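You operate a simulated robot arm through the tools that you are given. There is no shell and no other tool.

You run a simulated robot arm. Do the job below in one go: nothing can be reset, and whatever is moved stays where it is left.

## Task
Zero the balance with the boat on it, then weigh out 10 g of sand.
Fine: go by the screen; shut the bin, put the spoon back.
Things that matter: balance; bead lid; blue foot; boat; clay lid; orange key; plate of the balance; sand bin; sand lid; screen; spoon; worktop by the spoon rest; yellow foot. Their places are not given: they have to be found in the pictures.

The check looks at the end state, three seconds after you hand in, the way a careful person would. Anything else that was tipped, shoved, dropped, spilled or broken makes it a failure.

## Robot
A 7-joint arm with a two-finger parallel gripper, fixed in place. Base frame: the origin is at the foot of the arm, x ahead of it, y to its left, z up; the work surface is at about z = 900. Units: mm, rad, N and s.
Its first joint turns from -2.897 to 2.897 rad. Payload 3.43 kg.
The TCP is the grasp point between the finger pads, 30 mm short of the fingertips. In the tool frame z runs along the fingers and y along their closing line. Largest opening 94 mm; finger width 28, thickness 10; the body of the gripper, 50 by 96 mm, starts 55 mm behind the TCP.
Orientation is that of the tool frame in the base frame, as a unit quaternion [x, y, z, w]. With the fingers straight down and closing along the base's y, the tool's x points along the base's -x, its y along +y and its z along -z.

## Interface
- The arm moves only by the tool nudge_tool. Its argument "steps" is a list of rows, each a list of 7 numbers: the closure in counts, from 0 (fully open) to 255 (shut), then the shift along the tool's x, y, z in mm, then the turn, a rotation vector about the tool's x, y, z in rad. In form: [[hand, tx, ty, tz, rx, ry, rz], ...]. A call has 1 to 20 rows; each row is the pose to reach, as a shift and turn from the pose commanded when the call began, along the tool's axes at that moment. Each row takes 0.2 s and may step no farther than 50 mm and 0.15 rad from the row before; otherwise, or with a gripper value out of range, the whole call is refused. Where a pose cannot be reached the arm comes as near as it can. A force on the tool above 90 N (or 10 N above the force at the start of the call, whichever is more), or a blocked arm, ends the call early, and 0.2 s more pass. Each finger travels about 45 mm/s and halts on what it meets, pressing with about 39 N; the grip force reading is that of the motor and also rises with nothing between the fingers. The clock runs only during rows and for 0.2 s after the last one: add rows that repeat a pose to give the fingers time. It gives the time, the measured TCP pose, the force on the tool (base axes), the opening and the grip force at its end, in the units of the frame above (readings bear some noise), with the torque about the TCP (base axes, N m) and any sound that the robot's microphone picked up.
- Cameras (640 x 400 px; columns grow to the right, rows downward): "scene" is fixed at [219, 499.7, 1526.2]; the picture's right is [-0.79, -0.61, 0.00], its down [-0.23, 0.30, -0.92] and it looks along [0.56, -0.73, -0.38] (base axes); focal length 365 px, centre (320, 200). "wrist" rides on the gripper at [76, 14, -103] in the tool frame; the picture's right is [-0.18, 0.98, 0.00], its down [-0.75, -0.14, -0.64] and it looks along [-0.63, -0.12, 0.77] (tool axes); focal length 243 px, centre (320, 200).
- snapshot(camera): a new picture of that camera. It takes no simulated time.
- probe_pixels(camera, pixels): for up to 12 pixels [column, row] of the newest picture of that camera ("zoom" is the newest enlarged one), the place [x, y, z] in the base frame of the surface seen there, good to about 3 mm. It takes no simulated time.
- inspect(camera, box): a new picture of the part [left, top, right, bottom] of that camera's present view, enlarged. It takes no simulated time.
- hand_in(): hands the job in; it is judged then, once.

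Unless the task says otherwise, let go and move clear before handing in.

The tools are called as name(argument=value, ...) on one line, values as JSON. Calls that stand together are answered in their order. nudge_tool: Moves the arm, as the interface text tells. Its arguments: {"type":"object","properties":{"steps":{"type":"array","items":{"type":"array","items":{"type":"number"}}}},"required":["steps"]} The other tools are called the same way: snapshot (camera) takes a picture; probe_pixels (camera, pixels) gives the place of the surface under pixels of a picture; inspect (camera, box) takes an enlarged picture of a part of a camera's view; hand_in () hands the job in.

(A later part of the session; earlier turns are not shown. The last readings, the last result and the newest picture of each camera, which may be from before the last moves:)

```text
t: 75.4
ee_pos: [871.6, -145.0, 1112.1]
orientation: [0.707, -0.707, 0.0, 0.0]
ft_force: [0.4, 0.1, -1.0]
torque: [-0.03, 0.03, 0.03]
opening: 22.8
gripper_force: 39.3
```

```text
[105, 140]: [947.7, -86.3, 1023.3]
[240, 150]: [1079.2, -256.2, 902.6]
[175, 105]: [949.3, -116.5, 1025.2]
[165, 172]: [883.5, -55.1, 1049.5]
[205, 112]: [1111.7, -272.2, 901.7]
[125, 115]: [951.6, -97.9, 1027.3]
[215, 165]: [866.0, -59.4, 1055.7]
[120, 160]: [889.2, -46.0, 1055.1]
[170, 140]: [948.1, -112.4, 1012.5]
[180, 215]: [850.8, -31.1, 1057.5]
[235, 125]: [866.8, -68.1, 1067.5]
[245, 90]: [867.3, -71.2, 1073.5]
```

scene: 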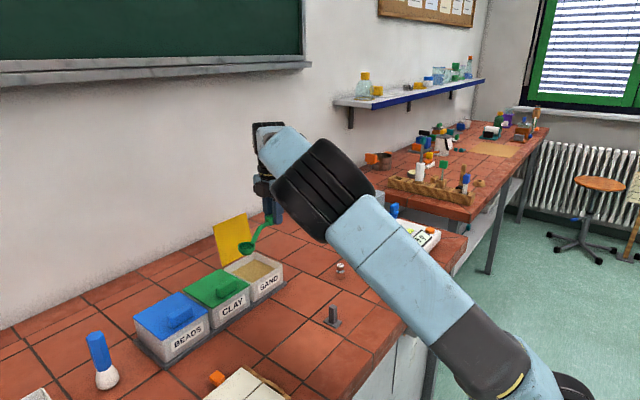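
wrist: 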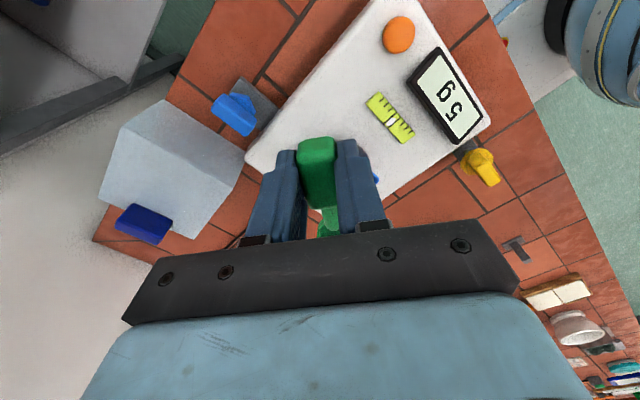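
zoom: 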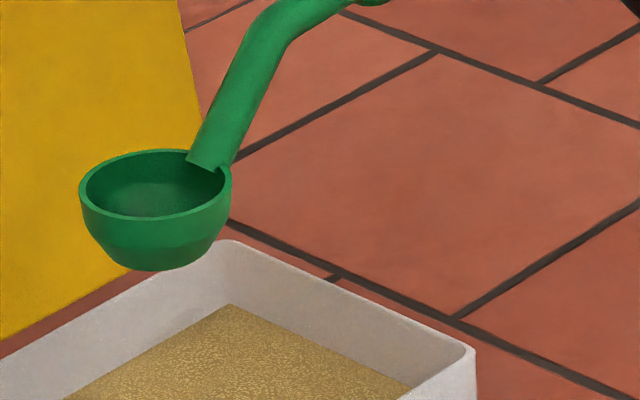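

I'll pick the rim's actual edge pixels.

probe_pixels(camera="zoom", pixels=[[82, 192], [229, 180], [150, 152], [150, 216], [100, 167], [205, 205], [105, 208], [185, 213], [220, 195], [155, 200], [150, 265]])

```text
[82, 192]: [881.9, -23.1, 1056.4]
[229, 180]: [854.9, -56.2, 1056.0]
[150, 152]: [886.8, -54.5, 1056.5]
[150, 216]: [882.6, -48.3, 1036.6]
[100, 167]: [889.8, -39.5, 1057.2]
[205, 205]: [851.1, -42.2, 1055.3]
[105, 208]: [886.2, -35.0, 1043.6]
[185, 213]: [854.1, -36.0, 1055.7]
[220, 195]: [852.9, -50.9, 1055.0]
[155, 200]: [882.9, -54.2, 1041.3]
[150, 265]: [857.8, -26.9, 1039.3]
```

The bowl is empty, level within 3°, and its rim centre is now (−1,+102,−56) from the TCP. I'll scoop again along the same path, a little deeper.

nudge_tool(steps=[[240, -5.5, 0, 21, 0, 0.131, 0], [240, -11.5, 0, 41, 0, 0.262, 0], [240, -11.5, 0, 66, 0, 0.262, 0], [240, -11.5, 0, 81, 0, 0.262, 0], [240, -11.5, 0, 92, 0, 0.262, 0], [240, -11.5, 0, 92, 0, 0.262, 0], [240, -7, 0, 95, 0, 0.2, 0], [240, -2.8, 0, 96, 0, 0.14, 0], [240, 5.5, 0, 96.5, 0, 0, 0], [240, 5.5, 0, 76, 0, 0, 0], [240, 5.5, 0, 53, 0, 0, 0], [240, 5.5, 0, 53, 0, 0, 0]])

inspect(camera="scene", box=[230, 230, 290, 275])

```text
t: 78.0
ee_pos: [873.7, -151.0, 1059.1]
orientation: [0.708, -0.706, -0.001, 0.001]
ft_force: [-0.8, 1.1, -0.3]
torque: [-0.01, 0.01, -0.03]
opening: 22.9
gripper_force: 38.9
```

```text
8.89 times, centred on (260, 252) of scene
```

zoom: 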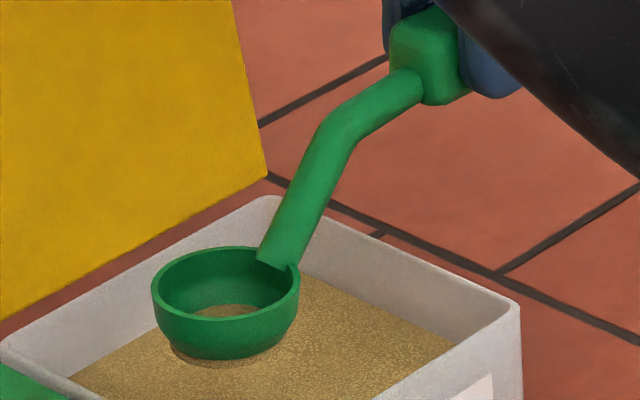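

The bowl holds a similar spoonful again. I'll carry it smoothly back to above the boat along the same path.

nudge_tool(steps=[[240, 0, 0, -20, 0, 0, 0], [240, 0, 0, -52.5, 0, 0, 0], [240, 9.3, 3.9, -52.5, 0, 0, 0.0126], [240, 27.9, 11.8, -52.5, 0, 0, 0.038], [240, 55.8, 23.6, -52.5, 0, 0, 0.075], [240, 88.3, 37.3, -52.5, 0, 0, 0.119], [240, 120.8, 51.1, -52.5, 0, 0, 0.163], [240, 153.4, 64.8, -52.5, 0, 0, 0.207], [240, 185.9, 78.6, -52.5, 0, 0, 0.251], [240, 218.4, 92.3, -52.5, 0, 0, 0.295], [240, 250.9, 106.1, -52.5, 0, 0, 0.339], [240, 283.5, 119.8, -52.5, 0, 0, 0.383], [240, 316, 133.6, -52.5, 0, 0, 0.427], [240, 348.5, 147.3, -52.5, 0, 0, 0.471], [240, 381.1, 161, -52.5, 0, 0, 0.515], [240, 408.9, 172.8, -52.5, 0, 0, 0.553], [240, 436.8, 184.6, -52.5, 0, 0, 0.59], [240, 455.4, 192.5, -52.5, 0, 0, 0.615], [240, 464.7, 196.4, -52.5, 0, 0, 0.628], [240, 464.7, 196.4, -52.5, 0, 0, 0.628]])

snapshot(camera="scene")

inspect(camera="scene", box=[350, 170, 450, 250])

snapshot(camera="wrist")

```text
t: 82.2
ee_pos: [677.1, -615.8, 1110.6]
orientation: [-0.454, 0.891, 0.0, 0.0]
ft_force: [-0.8, 0.6, -1.5]
torque: [-0.04, -0.03, -0.02]
opening: 22.8
gripper_force: 38.9
```

```text
taken
```

scene: 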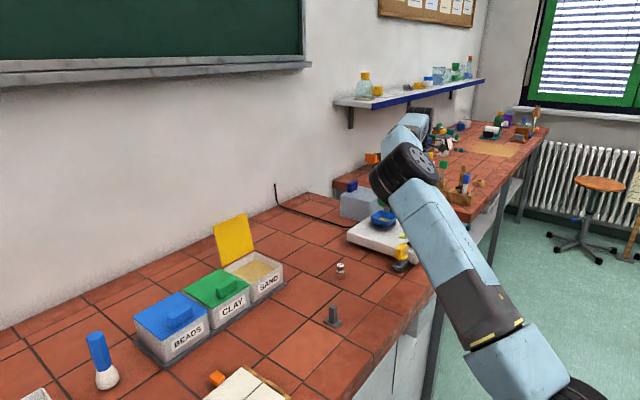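

```text
5.00 times, centred on (400, 210) of scene
```

zoom: 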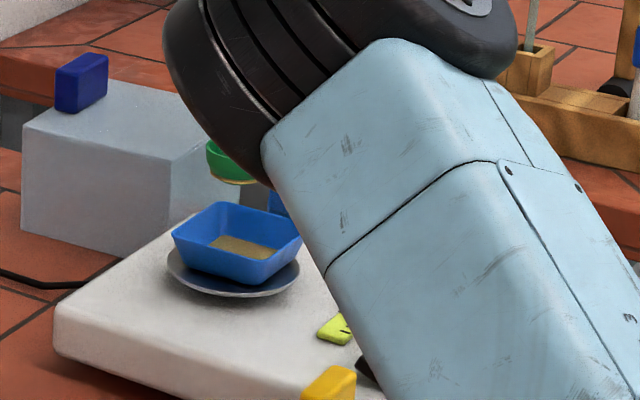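

```text
taken
```

wrist: 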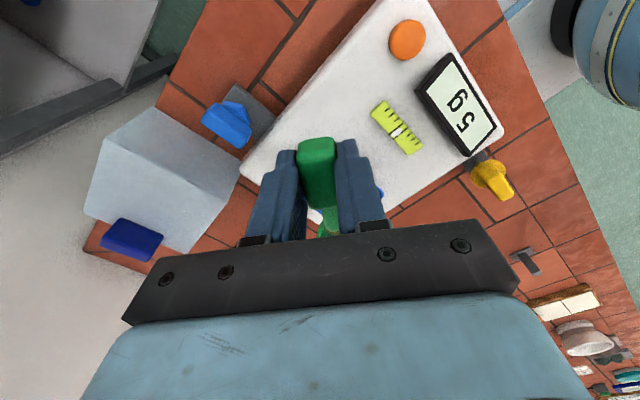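

The wrist view clearly shows 5 g at (453,98) even though the arm hides the screen from the scene camera. I'll tilt about the rim centre to 1.2 rad (below the release angle) and look.

nudge_tool(steps=[[240, 0, 8.4, 0.5, 0.15, 0, 0], [240, 0, 16.6, 2.2, 0.3, 0, 0], [240, 0, 24.5, 5.1, 0.45, 0, 0], [240, 0, 31.8, 9.2, 0.6, 0, 0], [240, 0, 38.4, 14.3, 0.75, 0, 0], [240, 0, 44.2, 20.4, 0.9, 0, 0], [240, 0, 49.1, 27.3, 1.05, 0, 0], [240, 0, 52.8, 34.8, 1.2, 0, 0]])

snapshot(camera="scene")

inspect(camera="scene", box=[350, 180, 450, 260])

snapshot(camera="wrist")

```text
t: 84.0
ee_pos: [634.3, -584.9, 1077.4]
orientation: [-0.375, 0.735, -0.503, 0.257]
ft_force: [-0.5, -0.2, -0.4]
torque: [0.0, 0.06, -0.01]
opening: 22.7
gripper_force: 39.2
```

```text
taken
```

scene: 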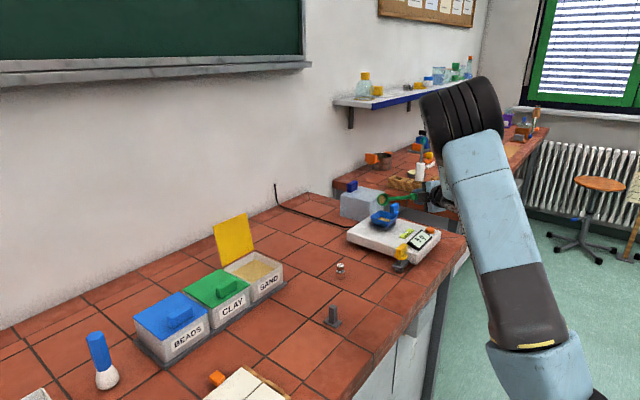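

```text
5.00 times, centred on (400, 220) of scene
```

zoom: 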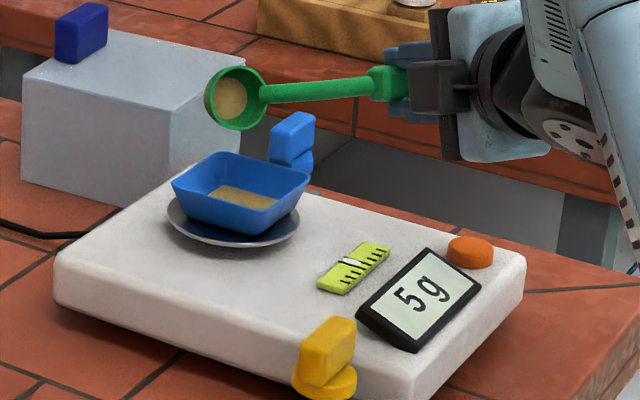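

```text
taken
```

wrist: 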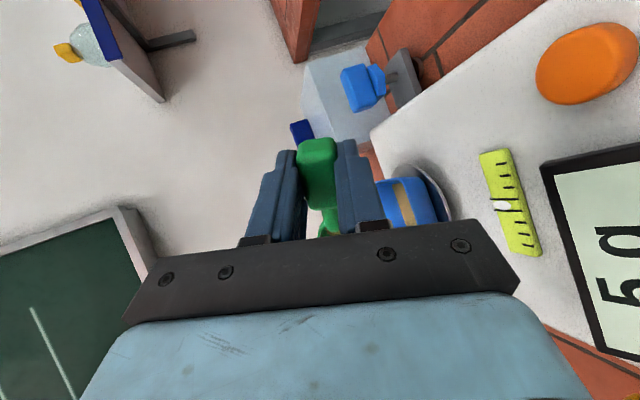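

The screen (5 g), bowl and boat are all visible again. I'll verify the bowl is still centred over the boat.

probe_pixels(camera="zoom", pixels=[[208, 95], [262, 95], [240, 68], [245, 128], [178, 187], [228, 155], [305, 185], [250, 205], [232, 98], [245, 197]])

nudge_tool(steps=[[240, 0, 5.6, 0.18, 0.1, 0, 0]])

inspect(camera="scene", box=[370, 185, 450, 245])

```text
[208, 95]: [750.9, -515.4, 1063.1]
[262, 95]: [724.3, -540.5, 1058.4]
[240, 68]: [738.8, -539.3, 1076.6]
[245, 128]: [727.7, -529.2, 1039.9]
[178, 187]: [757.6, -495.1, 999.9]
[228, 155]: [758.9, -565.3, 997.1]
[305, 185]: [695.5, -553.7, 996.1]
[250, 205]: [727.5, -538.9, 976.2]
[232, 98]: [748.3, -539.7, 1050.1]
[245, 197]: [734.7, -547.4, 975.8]
```

```text
t: 84.4
ee_pos: [632.0, -584.5, 1071.3]
orientation: [-0.361, 0.709, -0.54, 0.275]
ft_force: [0.1, 0.7, 0.2]
torque: [-0.04, 0.01, -0.01]
opening: 22.4
gripper_force: 38.8
```

```text
6.67 times, centred on (410, 215) of scene
```

zoom: 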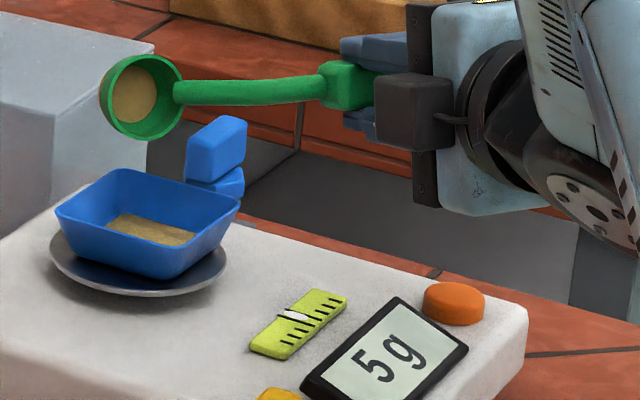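

The bowl is centred over the boat (≈737,-530) and the screen is at 5 g. I'll keep tilting in small steps.

nudge_tool(steps=[[240, 0, 4.5, 0.1, 0.08, 0, 0]])

inspect(camera="scene", box=[370, 185, 450, 245])

```text
t: 84.8
ee_pos: [631.1, -583.3, 1065.6]
orientation: [-0.351, 0.686, -0.567, 0.29]
ft_force: [-0.6, 0.4, -0.2]
torque: [-0.02, 0.08, 0.01]
opening: 23.1
gripper_force: 38.9
```

```text
6.67 times, centred on (410, 215) of scene
```

zoom: 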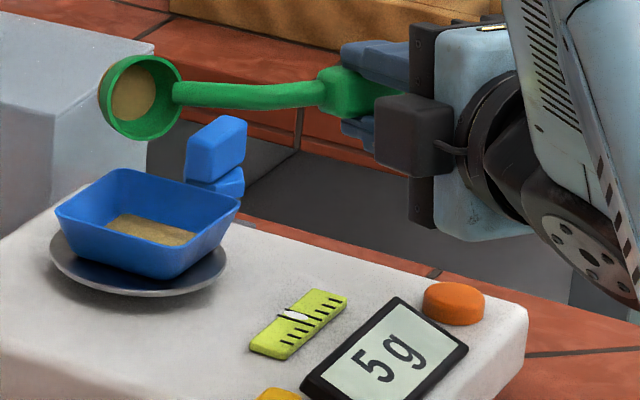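

Still 5 g at 1.38 rad; next 0.07 rad.

nudge_tool(steps=[[240, 0, 3.9, 0.07, 0.07, 0, 0]])

inspect(camera="scene", box=[370, 185, 450, 245])

```text
t: 85.2
ee_pos: [631.3, -583.1, 1063.4]
orientation: [-0.341, 0.667, -0.59, 0.301]
ft_force: [-0.1, 0.4, 0.6]
torque: [-0.01, 0.02, 0.01]
opening: 22.7
gripper_force: 39.0
```

```text
6.67 times, centred on (410, 215) of scene
```

zoom: 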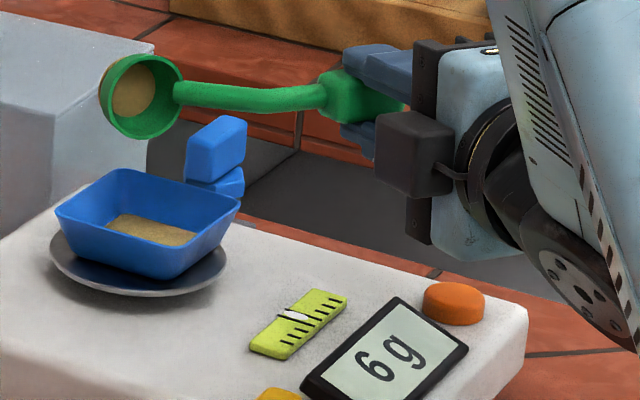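

6 g at 1.45 rad. Next 0.06 rad.

nudge_tool(steps=[[240, 0, 3.4, 0.04, 0.06, 0, 0]])

inspect(camera="scene", box=[370, 185, 450, 245])

```text
t: 85.6
ee_pos: [630.7, -582.9, 1058.8]
orientation: [-0.331, 0.648, -0.611, 0.311]
ft_force: [0.0, -0.6, -0.5]
torque: [-0.04, 0.0, 0.01]
opening: 22.7
gripper_force: 39.0
```

```text
6.67 times, centred on (410, 215) of scene
```

zoom: 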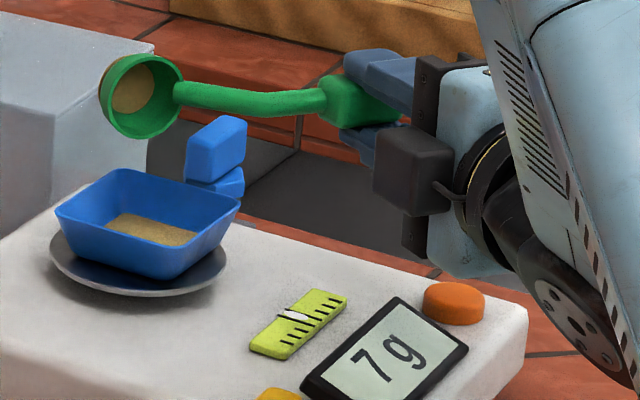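

7 g at 1.51 rad. Next 0.05 rad.

nudge_tool(steps=[[240, 0, 2.8, 0.02, 0.05, 0, 0]])

inspect(camera="scene", box=[370, 185, 450, 245])

probe_pixels(camera="zoom", pixels=[[410, 255], [440, 275], [500, 285], [580, 380], [530, 270]])

```text
t: 86.0
ee_pos: [630.6, -581.9, 1055.7]
orientation: [-0.324, 0.632, -0.627, 0.319]
ft_force: [-0.3, 0.7, -0.4]
torque: [0.0, 0.02, 0.02]
opening: 22.7
gripper_force: 39.2
```

```text
6.67 times, centred on (410, 215) of scene
```

zoom: 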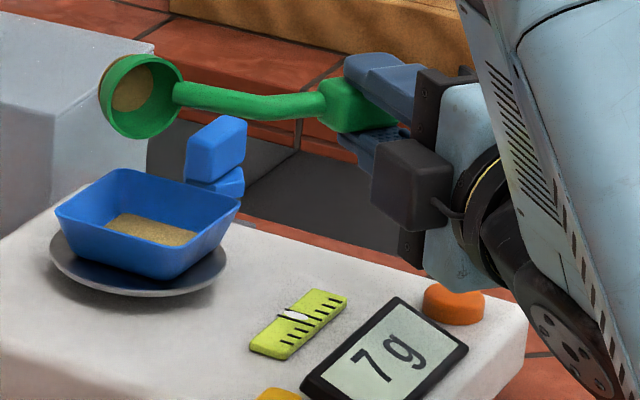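

```text
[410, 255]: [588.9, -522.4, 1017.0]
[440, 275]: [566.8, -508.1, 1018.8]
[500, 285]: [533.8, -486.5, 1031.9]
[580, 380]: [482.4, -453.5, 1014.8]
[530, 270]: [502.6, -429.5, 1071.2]
```

Still 7 g at 1.56 rad, hand clear by 40 mm. Next 0.06 rad.

nudge_tool(steps=[[240, 0, 3.4, 0.04, 0.06, 0, 0]])

inspect(camera="scene", box=[370, 185, 450, 245])

```text
t: 86.4
ee_pos: [630.7, -582.2, 1053.2]
orientation: [0.314, -0.614, 0.645, -0.33]
ft_force: [-0.4, 1.0, 0.3]
torque: [0.01, 0.06, 0.01]
opening: 22.7
gripper_force: 38.9
```

```text
6.67 times, centred on (410, 215) of scene
```

zoom: 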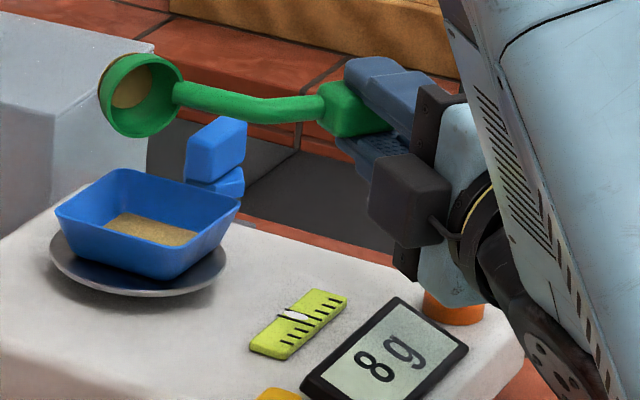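

8 g at 1.62 rad. I'll tilt 0.05 rad more, rising 6 mm for clearance.

nudge_tool(steps=[[240, 0, -3.2, 0.3, 0.05, 0, 0]])

inspect(camera="scene", box=[370, 185, 450, 245])

```text
t: 86.8
ee_pos: [630.6, -581.2, 1054.3]
orientation: [0.305, -0.598, 0.66, -0.337]
ft_force: [0.0, -0.4, -0.8]
torque: [0.01, 0.0, 0.0]
opening: 23.0
gripper_force: 39.1
```

```text
6.67 times, centred on (410, 215) of scene
```

zoom: 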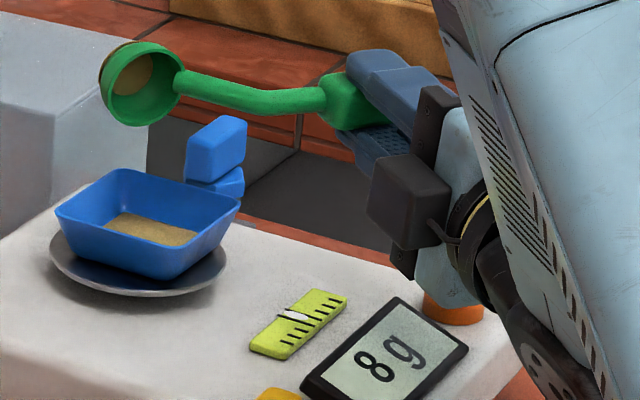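

Still 8 g at 1.67 rad. I'll go in finer 0.04 rad steps now.

nudge_tool(steps=[[240, 0, 2.2, 0.02, 0.04, 0, 0]])

inspect(camera="scene", box=[370, 185, 450, 245])

```text
t: 87.2
ee_pos: [631.5, -583.1, 1054.1]
orientation: [0.298, -0.585, 0.672, -0.343]
ft_force: [-0.6, 0.5, 0.1]
torque: [0.01, 0.04, 0.01]
opening: 22.4
gripper_force: 38.7
```

```text
6.67 times, centred on (410, 215) of scene
```

zoom: 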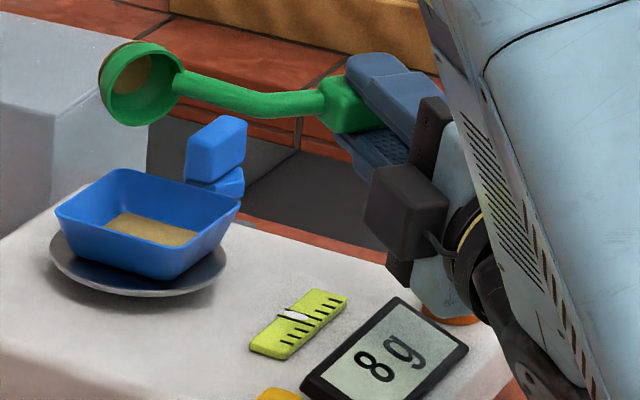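

Still 8 g at 1.71 rad with some sand left in the bowl. Next 0.03 rad.

nudge_tool(steps=[[240, 0, 1.7, 0.01, 0.03, 0, 0]])

inspect(camera="scene", box=[370, 185, 450, 245])

```text
t: 87.6
ee_pos: [630.7, -582.6, 1053.4]
orientation: [0.293, -0.574, 0.681, -0.347]
ft_force: [0.0, -0.2, -1.1]
torque: [0.01, 0.03, -0.01]
opening: 22.6
gripper_force: 38.9
```

```text
6.67 times, centred on (410, 215) of scene
```

zoom: 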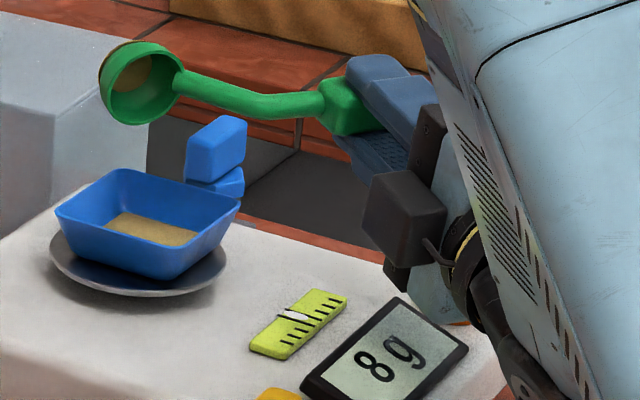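

Still 8 g at 1.74 rad. Next 0.03 rad.

nudge_tool(steps=[[240, 0, 1.7, 0.01, 0.03, 0, 0]])

inspect(camera="scene", box=[370, 185, 450, 245])

```text
t: 88.0
ee_pos: [631.5, -581.7, 1050.1]
orientation: [0.289, -0.564, 0.689, -0.352]
ft_force: [-0.2, 0.3, -0.6]
torque: [-0.02, 0.01, -0.01]
opening: 22.9
gripper_force: 39.1
```

```text
6.67 times, centred on (410, 215) of scene
```

zoom: 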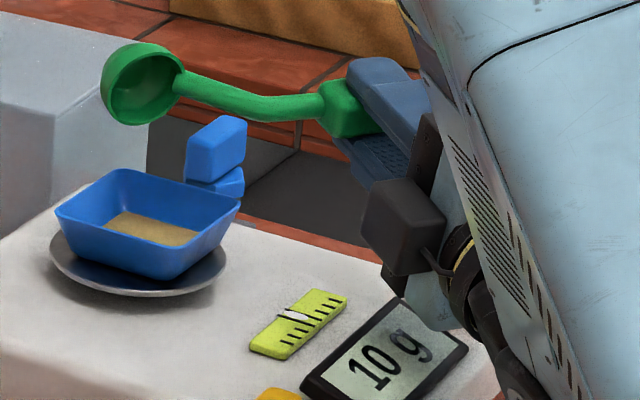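

The screen reads 10 g and the bowl is empty. I'll stop here and tilt back to level while rising clear of the boat.

nudge_tool(steps=[[240, 0, -13.1, 1.8, -0.118, 0, 0], [240, 0, -26.1, 4.5, -0.236, 0, 0], [240, 0, -39, 7.8, -0.354, 0, 0], [240, 0, -45, 10.6, -0.472, 0, 0], [240, 0, -50.6, 14, -0.59, 0, 0], [240, 0, -55.8, 18.1, -0.708, 0, 0], [240, 0, -60.5, 22.8, -0.826, 0, 0], [240, 0, -64.6, 28, -0.944, 0, 0], [240, 0, -68, 33.6, -1.062, 0, 0], [240, 0, -70.8, 39.6, -1.18, 0, 0], [240, 0, -72.8, 45.9, -1.298, 0, 0], [240, 0, -74.1, 52.4, -1.416, 0, 0], [240, 0, -74.6, 58.9, -1.534, 0, 0], [240, 0, -74.3, 65.5, -1.652, 0, 0], [240, 0, -73.3, 72.1, -1.77, 0, 0], [240, 0, -73.3, 72.1, -1.77, 0, 0]])

snapshot(camera="scene")

snapshot(camera="wrist")

inspect(camera="wrist", box=[360, 30, 520, 180])

```text
t: 91.4
ee_pos: [676.9, -615.4, 1137.2]
orientation: [-0.455, 0.891, 0.001, 0.0]
ft_force: [0.2, 0.3, -0.8]
torque: [-0.04, 0.05, -0.02]
opening: 22.9
gripper_force: 38.8
```

```text
taken
```

scene: 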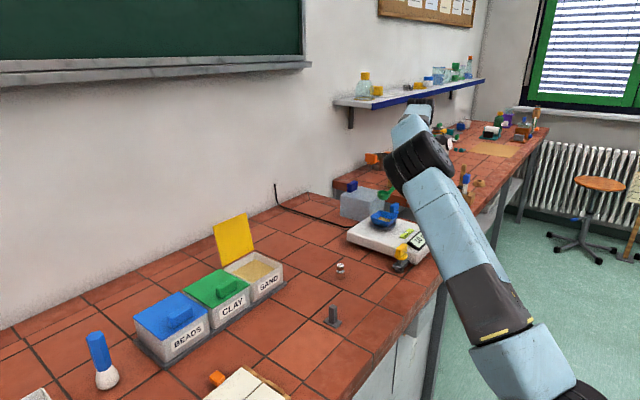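

```text
taken
```

wrist: 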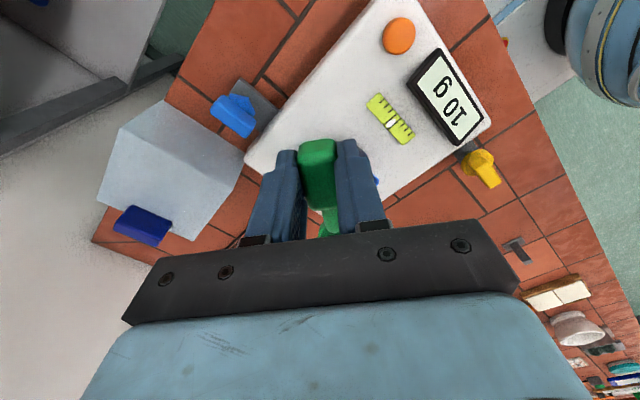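

```text
2.67 times, centred on (440, 105) of wrist
```

zoom: 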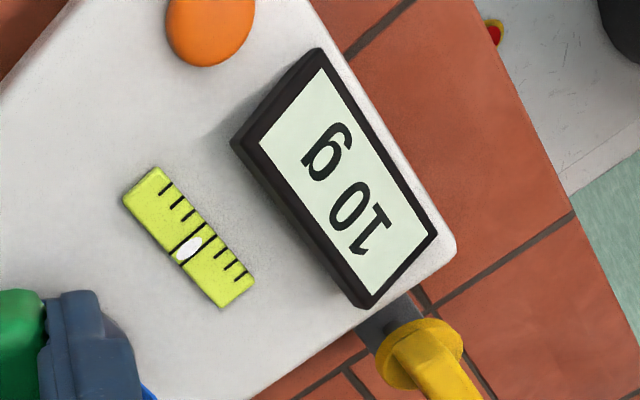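

The screen stays at 10 g and the bubble is still centred. I'll carry the empty spoon back to above its rest.

nudge_tool(steps=[[240, -12.1, 10.6, 1.5, 0, 0, -0.019], [240, -36.3, 31.9, 4.5, 0, 0, -0.057], [240, -68.5, 60.3, 8.5, 0, 0, -0.107], [240, -100.8, 88.7, 12.5, 0, 0, -0.157], [240, -133, 117.1, 16.5, 0, 0, -0.207], [240, -165.2, 145.5, 20.5, 0, 0, -0.257], [240, -197.5, 173.9, 24.5, 0, 0, -0.308], [240, -229.7, 202.2, 28.5, 0, 0, -0.358], [240, -262, 230.6, 32.5, 0, 0, -0.408], [240, -294.2, 259, 36.5, 0, 0, -0.458], [240, -326.4, 287.4, 40.5, 0, 0, -0.509], [240, -358.7, 315.8, 44.5, 0, 0, -0.559], [240, -386.9, 340.6, 48, 0, 0, -0.603], [240, -403, 354.8, 50, 0, 0, -0.628], [240, -403, 354.8, 50, 0, 0, -0.628]])

snapshot(camera="scene")

snapshot(camera="wrist")

inspect(camera="scene", box=[280, 260, 360, 340])

```text
t: 94.6
ee_pos: [625.4, -80.0, 1085.4]
orientation: [0.708, -0.707, 0.0, -0.001]
ft_force: [0.3, -0.2, -0.3]
torque: [-0.03, 0.01, -0.01]
opening: 22.8
gripper_force: 39.1
```

```text
taken
```

scene: 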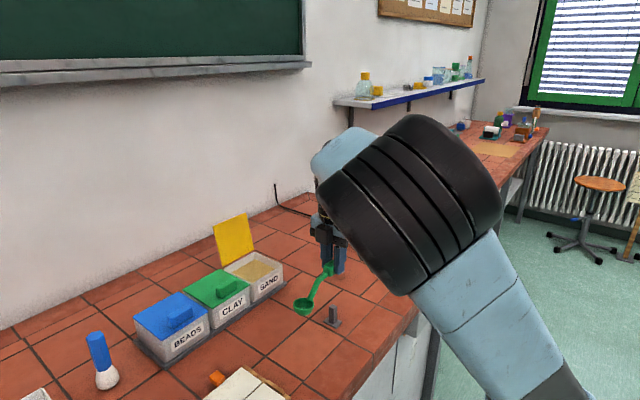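

```text
taken
```

wrist: 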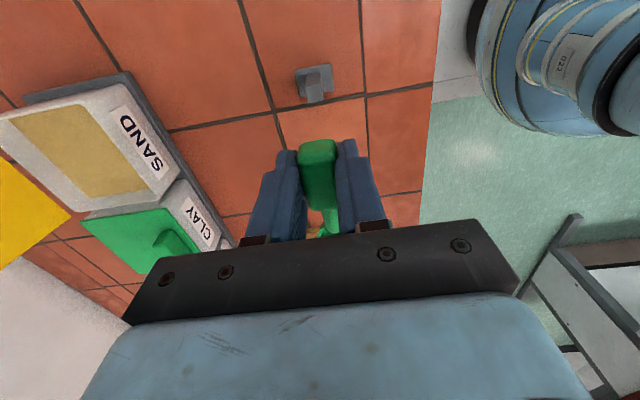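

```text
5.00 times, centred on (320, 300) of scene
```

zoom: 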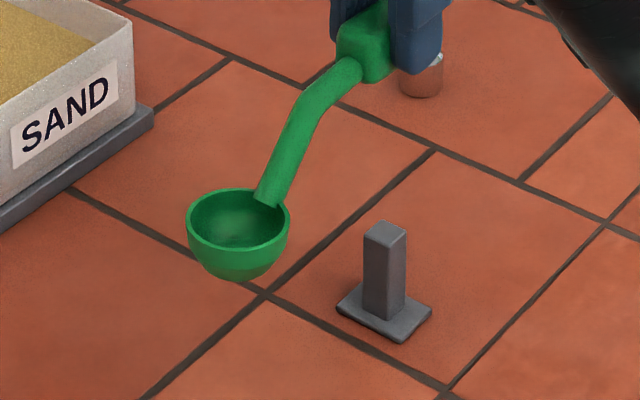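

The spoon hangs above its rest with everything in view. I'll probe the bowl rim, block and post for the final placement.

probe_pixels(camera="zoom", pixels=[[190, 225], [287, 225], [240, 191], [238, 253], [205, 203], [275, 245], [205, 245], [283, 212], [385, 235], [240, 278], [360, 60], [340, 45]])

probe_pixels(camera="zoom", pixels=[[368, 232], [403, 232], [385, 225], [385, 243], [340, 310], [428, 310], [390, 335], [365, 25], [345, 30], [375, 75], [350, 40], [238, 235]])

```text
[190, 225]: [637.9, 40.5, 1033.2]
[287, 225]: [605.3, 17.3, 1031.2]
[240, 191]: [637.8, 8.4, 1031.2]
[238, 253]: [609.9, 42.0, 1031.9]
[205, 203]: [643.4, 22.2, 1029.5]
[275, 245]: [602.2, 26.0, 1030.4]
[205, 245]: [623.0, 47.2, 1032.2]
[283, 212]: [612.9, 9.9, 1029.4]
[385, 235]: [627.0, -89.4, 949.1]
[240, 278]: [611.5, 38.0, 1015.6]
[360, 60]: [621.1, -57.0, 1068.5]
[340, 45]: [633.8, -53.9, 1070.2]
```

```text
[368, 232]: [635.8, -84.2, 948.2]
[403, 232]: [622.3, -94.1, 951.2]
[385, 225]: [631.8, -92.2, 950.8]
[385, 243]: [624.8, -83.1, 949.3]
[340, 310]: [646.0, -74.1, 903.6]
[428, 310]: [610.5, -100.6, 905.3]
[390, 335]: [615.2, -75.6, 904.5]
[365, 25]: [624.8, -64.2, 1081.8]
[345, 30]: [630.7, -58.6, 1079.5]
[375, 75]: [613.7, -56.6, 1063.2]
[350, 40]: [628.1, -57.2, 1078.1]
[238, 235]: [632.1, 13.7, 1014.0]
```

The rim centre is now at (−1.5,+105,−54.5) from the TCP, the post's centre is (628.5,-89) with top z 949–950. I'll lower towards TCP (628,-84.5,~982), a few mm above seating.

nudge_tool(steps=[[240, 2, -1, 30, 0, 0, 0], [240, 3.9, -2, 60, 0, 0, 0], [240, 3.9, -2, 85, 0, 0, 0], [240, 3.9, -2, 97, 0, 0, 0], [240, 3.9, -2, 102, 0, 0, 0], [240, 3.9, -2, 102, 0, 0, 0]])

inspect(camera="scene", box=[280, 275, 360, 365])

snapshot(camera="wrist")

```text
t: 96.0
ee_pos: [627.7, -85.4, 983.0]
orientation: [-0.707, 0.707, 0.0, 0.0]
ft_force: [0.4, 0.6, -0.2]
torque: [-0.04, 0.0, 0.0]
opening: 22.8
gripper_force: 39.2
```

```text
4.44 times, centred on (320, 320) of scene
```

zoom: 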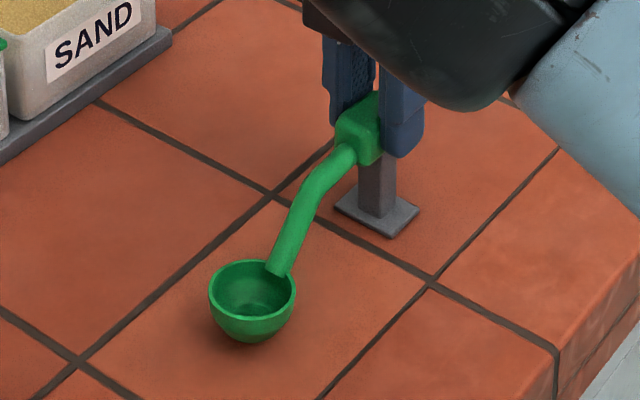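

```text
taken
```

wrist: 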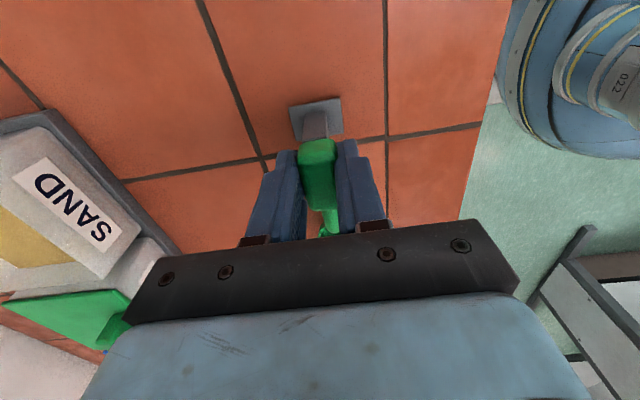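

The block is poised above the post. I'll probe the rim height, then lower in 1 mm steps watching for contact.

probe_pixels(camera="zoom", pixels=[[212, 290], [293, 290], [252, 262], [252, 314], [252, 340], [360, 160], [378, 170], [345, 140]])

nudge_tool(steps=[[240, 0, 0, 1, 0, 0, 0], [240, 0, 0, 2, 0, 0, 0], [240, 0, 0, 2, 0, 0, 0]])

```text
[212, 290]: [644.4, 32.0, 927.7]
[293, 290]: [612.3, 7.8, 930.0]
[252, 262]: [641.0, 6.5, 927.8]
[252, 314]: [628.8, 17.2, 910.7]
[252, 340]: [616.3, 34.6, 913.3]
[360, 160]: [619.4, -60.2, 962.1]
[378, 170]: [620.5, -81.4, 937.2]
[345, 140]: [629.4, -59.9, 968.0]
```

```text
t: 96.8
ee_pos: [627.8, -85.0, 983.6]
orientation: [0.708, -0.706, 0.0, -0.001]
ft_force: [0.6, 0.6, 10.7]
torque: [-0.15, -0.03, 0.06]
opening: 22.5
gripper_force: 38.8
```

A 10.7 N upward force with its line near the post means the block has seated on the post. I'll ease up 1 mm to unload it, then open slowly.

nudge_tool(steps=[[240, 0, 0, -1.3, 0, 0, 0], [220, 0, 0, -1.3, 0, 0, 0], [200, 0, 0, -1.3, 0, 0, 0], [185, 0, 0, -1.3, 0, 0, 0], [170, 0, 0, -1.3, 0, 0, 0], [150, 0, 0, -1.3, 0, 0, 0]])

inspect(camera="scene", box=[280, 275, 360, 365])

snapshot(camera="wrist")

```text
t: 98.2
ee_pos: [629.3, -85.0, 984.7]
orientation: [0.707, -0.707, 0.0, -0.001]
ft_force: [-0.3, 0.1, -0.2]
torque: [-0.03, 0.02, 0.02]
opening: 38.6
gripper_force: 0.0
```

```text
4.44 times, centred on (320, 320) of scene
```

zoom: 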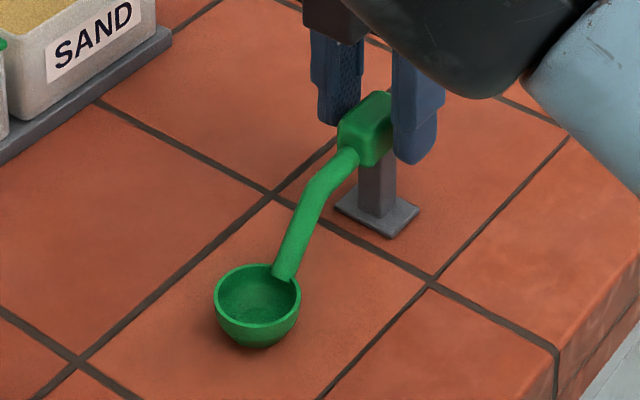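

```text
taken
```

wrist: 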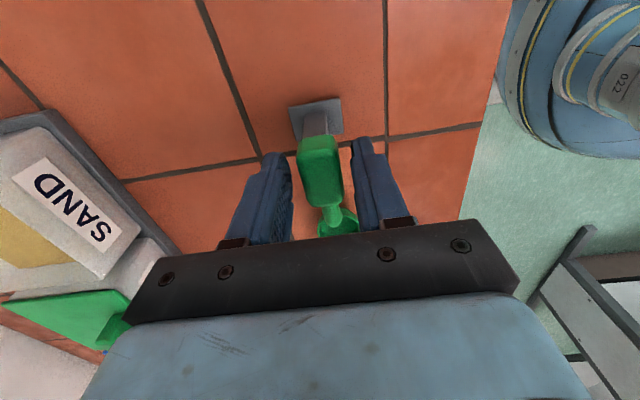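

The spoon rests on its post and bowl. I'll open wider and withdraw straight up.

nudge_tool(steps=[[110, 0, 0, -1.3, 0, 0, 0], [70, 0, 0, -1.3, 0, 0, 0], [40, 0, 0, -1.3, 0, 0, 0], [40, 0, 0, -20, 0, 0, 0], [40, 0, 0, -60, 0, 0, 0], [40, 0, 0, -105, 0, 0, 0]])

inspect(camera="scene", box=[280, 275, 360, 365])

snapshot(camera="wrist")

snapshot(camera="scene")

```text
t: 99.6
ee_pos: [628.5, -85.6, 1089.4]
orientation: [-0.707, 0.707, 0.001, 0.0]
ft_force: [0.5, -0.6, 0.7]
torque: [0.01, 0.0, 0.0]
opening: 79.2
gripper_force: 0.0
```

```text
4.44 times, centred on (320, 320) of scene
```

zoom: 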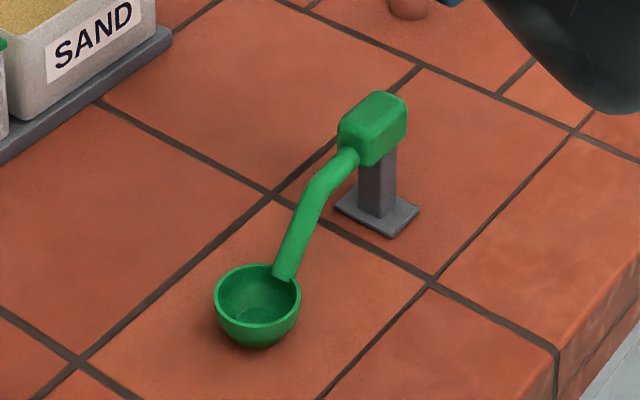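

```text
taken
```

wrist: 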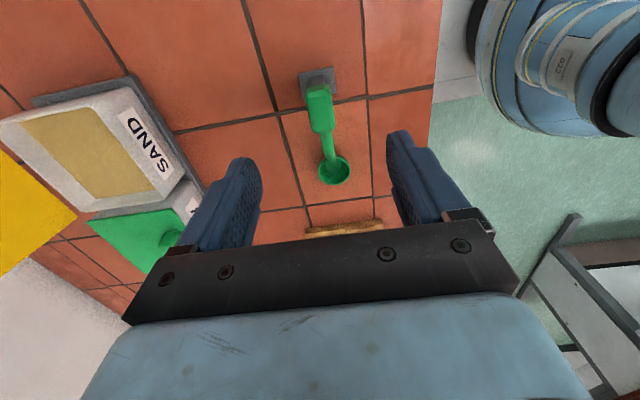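

```text
taken
```

scene: 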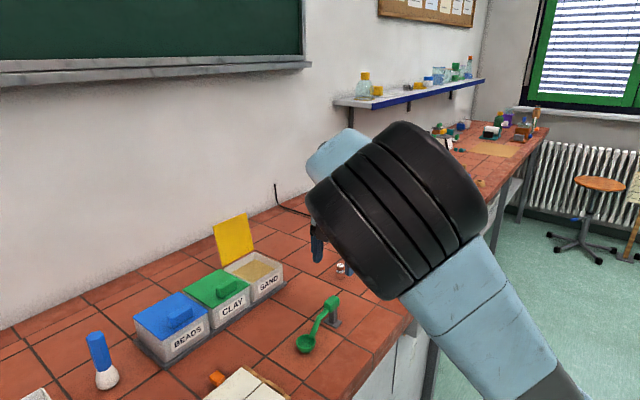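

The spoon is back on its rest, just as it was. Next I'll rise, turn the hand back so the fingers close along y, and go above the open lid's bar (which now faces away, near x≈975).

nudge_tool(steps=[[40, 0, 0, -45, 0, 0, 0], [40, 0, 0, -90, 0, 0, 0], [40, -1.4, -32.2, -90.6, 0, 0, 0.143], [40, -2.8, -64.5, -90.6, 0, 0, 0.286], [40, -4.3, -96.7, -90.6, 0, 0, 0.428], [40, -5.7, -128.9, -90.6, 0, 0, 0.571], [40, -7.1, -161, -90.6, 0, 0, 0.714], [40, -8.5, -193.4, -90.6, 0, 0, 0.857], [40, -9.9, -225.6, -90.6, 0, 0, 1.0], [40, -11.3, -257.8, -90.6, 0, 0, 1.143], [40, -12.8, -290, -90.6, 0, 0, 1.286], [40, -14.2, -322.3, -90.6, 0, 0, 1.428], [40, -15.6, -354.5, -90.6, 0, 0, 1.571], [40, -15.6, -354.5, -90.6, 0, 0, 1.571]])

snapshot(camera="scene")

snapshot(camera="wrist")

inspect(camera="wrist", box=[180, 0, 460, 180])

```text
t: 102.6
ee_pos: [984.3, -69.6, 1179.5]
orientation: [0.001, 1.0, -0.001, -0.001]
ft_force: [-0.5, -0.1, -0.3]
torque: [0.01, 0.01, -0.01]
opening: 79.1
gripper_force: 0.1
```

```text
taken
```

scene: 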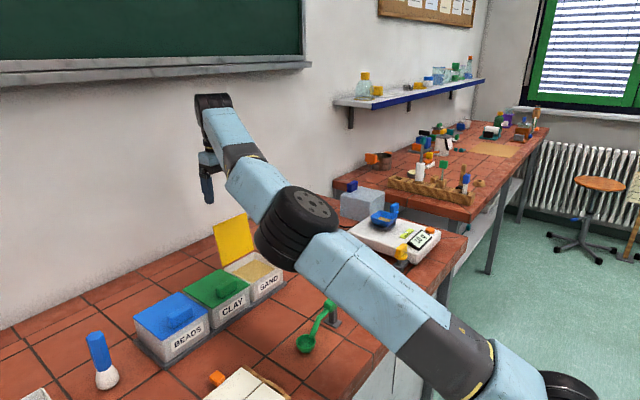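

```text
taken
```

wrist: 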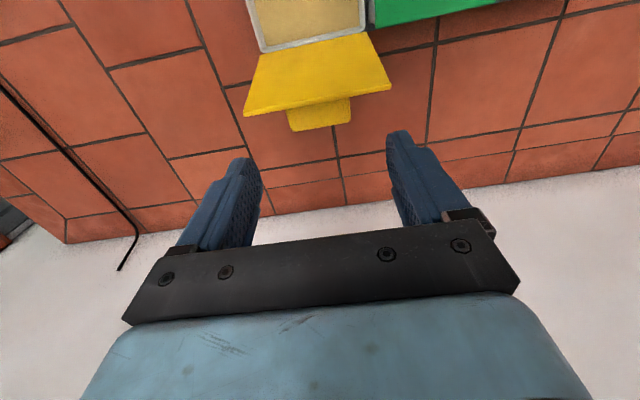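

```text
2.22 times, centred on (320, 90) of wrist
```

zoom: 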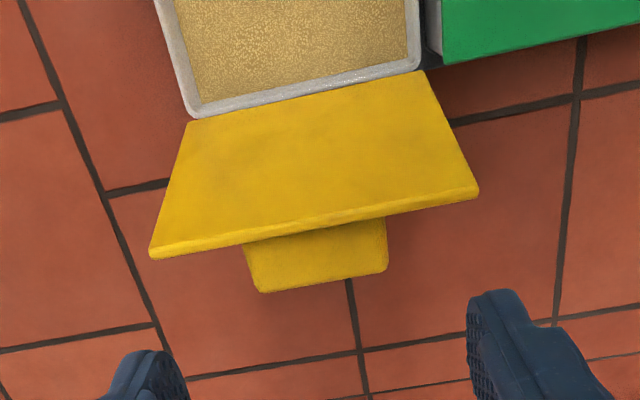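

The lid and its bar are seen from above, and the elbow is at (300,220) in the scene picture. I'll probe the lid's edge, bar and the elbow's position.

probe_pixels(camera="zoom", pixels=[[152, 255], [475, 192], [315, 225], [315, 233], [265, 290], [385, 270], [320, 280], [250, 250], [385, 225], [320, 255]])

probe_pixels(camera="scene", pixels=[[300, 215], [280, 250], [270, 265], [330, 240], [400, 310], [250, 190], [345, 270], [210, 160], [262, 235]])

```text
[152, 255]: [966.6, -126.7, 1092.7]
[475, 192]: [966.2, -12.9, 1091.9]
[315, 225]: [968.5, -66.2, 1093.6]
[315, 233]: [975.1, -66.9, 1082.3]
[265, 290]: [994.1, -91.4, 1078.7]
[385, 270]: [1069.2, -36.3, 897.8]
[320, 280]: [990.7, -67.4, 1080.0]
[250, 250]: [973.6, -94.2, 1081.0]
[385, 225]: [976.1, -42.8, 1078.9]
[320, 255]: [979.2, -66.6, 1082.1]
```

```text
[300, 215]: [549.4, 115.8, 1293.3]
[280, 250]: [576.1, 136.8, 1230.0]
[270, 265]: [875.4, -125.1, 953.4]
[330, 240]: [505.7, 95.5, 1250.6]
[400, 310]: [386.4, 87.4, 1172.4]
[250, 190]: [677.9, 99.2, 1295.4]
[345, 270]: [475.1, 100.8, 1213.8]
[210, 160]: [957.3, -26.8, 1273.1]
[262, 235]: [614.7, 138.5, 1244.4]
```

The bar's upper face spans x 974–993 at z≈1080 with the lid's edge at (967,1093). I'll descend so the fingers straddle the bar just behind the lid plate (TCP ≈ (987,-69,1089)).

nudge_tool(steps=[[40, -3, 0, 30, 0, 0, 0], [40, -3, 0, 60, 0, 0, 0], [40, -3, 0, 80, 0, 0, 0], [40, -3, 0, 90, 0, 0, 0], [40, -3, 0, 90, 0, 0, 0]])

snapshot(camera="wrist")

inspect(camera="scene", box=[190, 180, 310, 280])

```text
t: 103.8
ee_pos: [986.4, -69.4, 1089.0]
orientation: [0.0, 1.0, 0.0, -0.001]
ft_force: [-0.3, 0.4, 0.8]
torque: [0.0, 0.01, 0.0]
opening: 79.1
gripper_force: 0.2
```

```text
taken
```

wrist: 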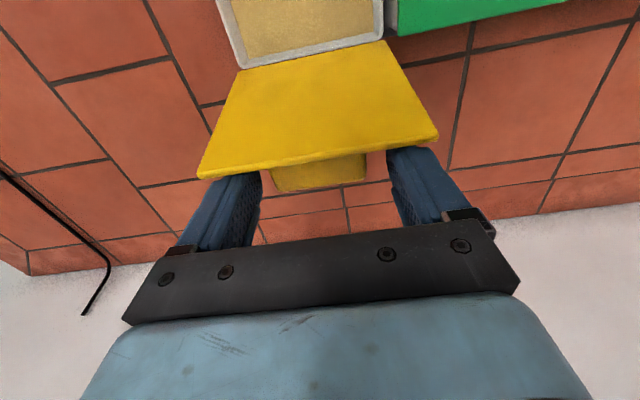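

```text
4.00 times, centred on (250, 230) of scene
```

zoom: 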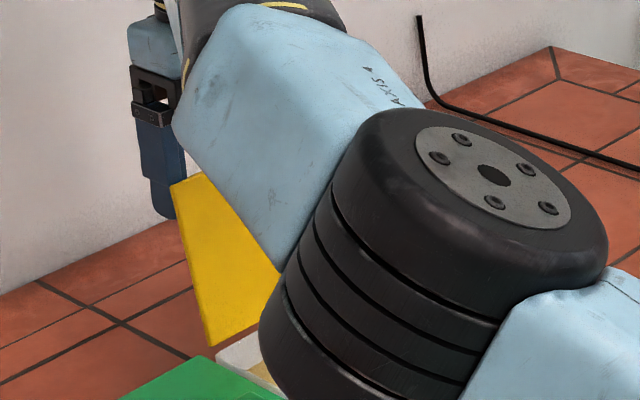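

The fingers straddle the bar behind the lid plate. I'll close on it moderately.

nudge_tool(steps=[[80, 0, 0, 0, 0, 0, 0], [100, 0, 0, 0, 0, 0, 0], [110, 0, 0, 0, 0, 0, 0], [118, 0, 0, 0, 0, 0, 0], [122, 0, 0, 0, 0, 0, 0]])

snapshot(camera="wrist")

```text
t: 105.0
ee_pos: [985.2, -69.4, 1089.5]
orientation: [0.0, 1.0, 0.0, -0.001]
ft_force: [0.8, -4.2, -0.9]
torque: [-0.09, -0.03, -0.02]
opening: 53.7
gripper_force: 44.8
```

```text
taken
```

wrist: 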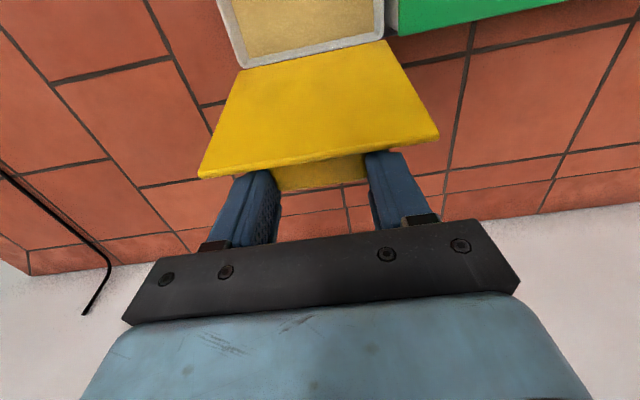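

The bar is gripped with little side force. I'll swing the lid forward along the arc in stages, first to about 70°.

nudge_tool(steps=[[122, 6.3, 0, -2.6, 0, 0, 0], [122, 12.6, 0, -4.8, 0, 0, 0], [122, 19.5, 0, -6.6, 0, 0, 0], [122, 26.3, 0, -8, 0, 0, 0], [122, 33.3, 0, -8.8, 0, 0, 0], [122, 40.4, 0, -9.2, 0, 0, 0], [122, 47.4, 0, -9, 0, 0, 0], [122, 54.4, 0, -8.4, 0, 0, 0]])

snapshot(camera="wrist")

probe_pixels(camera="wrist", pixels=[[250, 130], [320, 120], [400, 105], [310, 160], [310, 100]])

```text
t: 106.8
ee_pos: [930.9, -68.8, 1096.1]
orientation: [-0.001, 1.0, 0.0, -0.001]
ft_force: [12.5, -4.2, -2.5]
torque: [-0.05, -1.42, -0.16]
opening: 53.8
gripper_force: 38.6
```

```text
taken
```

wrist: 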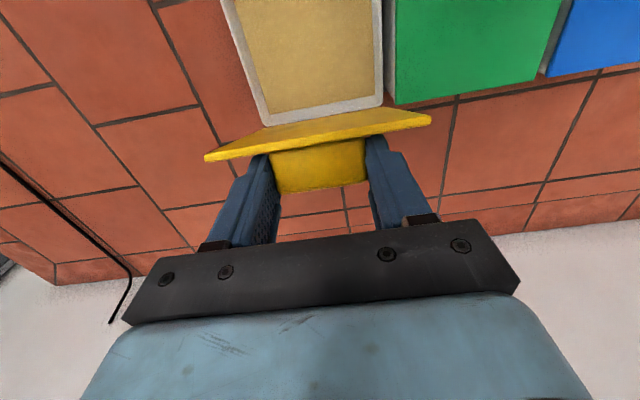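

```text
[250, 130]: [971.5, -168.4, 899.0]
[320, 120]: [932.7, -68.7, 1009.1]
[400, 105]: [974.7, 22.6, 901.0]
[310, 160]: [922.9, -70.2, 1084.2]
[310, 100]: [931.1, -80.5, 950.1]
```

The lid is following. I'll probe its upper edge for the angle.

probe_pixels(camera="wrist", pixels=[[210, 157], [320, 137], [425, 120], [320, 145], [320, 185], [320, 128]])

```text
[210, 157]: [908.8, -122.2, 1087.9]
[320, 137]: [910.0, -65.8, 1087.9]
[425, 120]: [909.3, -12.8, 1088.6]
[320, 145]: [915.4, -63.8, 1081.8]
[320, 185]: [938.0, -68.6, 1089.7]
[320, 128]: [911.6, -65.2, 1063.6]
```

The edge is at (909.5,1088), about 74°, as planned. I'll continue to about 31°.

nudge_tool(steps=[[122, 7, 0, 1.2, 0, 0, 0], [122, 13.9, 0, 2.7, 0, 0, 0], [122, 20.6, 0, 4.8, 0, 0, 0], [122, 27.2, 0, 7.3, 0, 0, 0], [122, 33.5, 0, 10.3, 0, 0, 0], [122, 39.7, 0, 13.7, 0, 0, 0], [122, 45.6, 0, 17.6, 0, 0, 0], [122, 51.3, 0, 21.9, 0, 0, 0], [122, 56.6, 0, 26.5, 0, 0, 0], [122, 61.6, 0, 31.5, 0, 0, 0]])

snapshot(camera="wrist")

snapshot(camera="scene")

```text
t: 109.0
ee_pos: [869.4, -70.1, 1066.3]
orientation: [0.0, 1.0, 0.0, -0.001]
ft_force: [-0.1, -9.9, 0.2]
torque: [-0.12, -0.08, 0.0]
opening: 54.1
gripper_force: 3.9
```

```text
taken
```

wrist: 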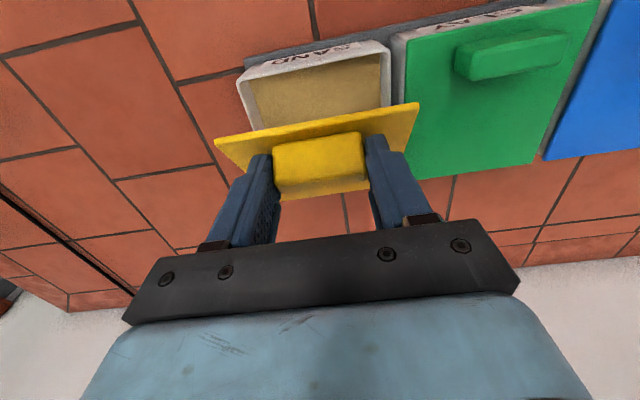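

```text
taken
```

scene: 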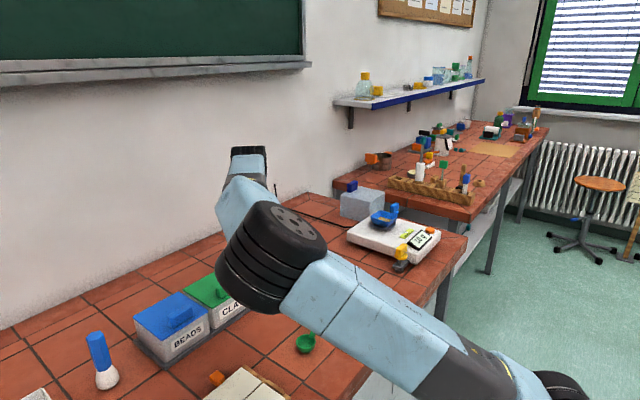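

I'll probe the lid edge for its angle; the grip-force reading has fallen to 4 N.

probe_pixels(camera="wrist", pixels=[[220, 143], [320, 122], [412, 106], [320, 130], [320, 150], [320, 170], [320, 190], [275, 165], [362, 150]])

inspect(camera="wrist", box=[200, 80, 440, 250])

probe_pixels(camera="scene", pixels=[[270, 260], [250, 300], [280, 310], [240, 250], [330, 300], [230, 200]])

```text
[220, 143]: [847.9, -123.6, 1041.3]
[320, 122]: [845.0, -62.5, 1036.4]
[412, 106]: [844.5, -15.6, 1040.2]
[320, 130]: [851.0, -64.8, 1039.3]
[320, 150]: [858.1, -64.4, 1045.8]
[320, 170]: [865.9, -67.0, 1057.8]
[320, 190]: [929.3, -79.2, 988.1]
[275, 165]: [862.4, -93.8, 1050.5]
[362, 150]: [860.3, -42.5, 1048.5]
```

```text
2.35 times, centred on (320, 165) of wrist
```

zoom: 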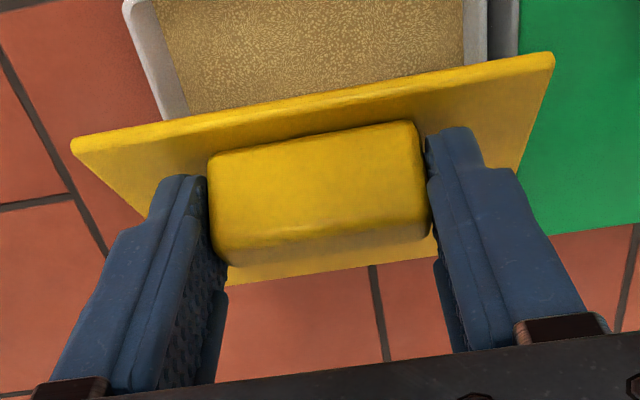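

```text
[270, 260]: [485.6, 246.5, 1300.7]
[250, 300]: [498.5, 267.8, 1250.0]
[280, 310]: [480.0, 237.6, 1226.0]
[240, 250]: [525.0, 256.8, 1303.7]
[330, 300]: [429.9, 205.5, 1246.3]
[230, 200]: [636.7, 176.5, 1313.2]
```

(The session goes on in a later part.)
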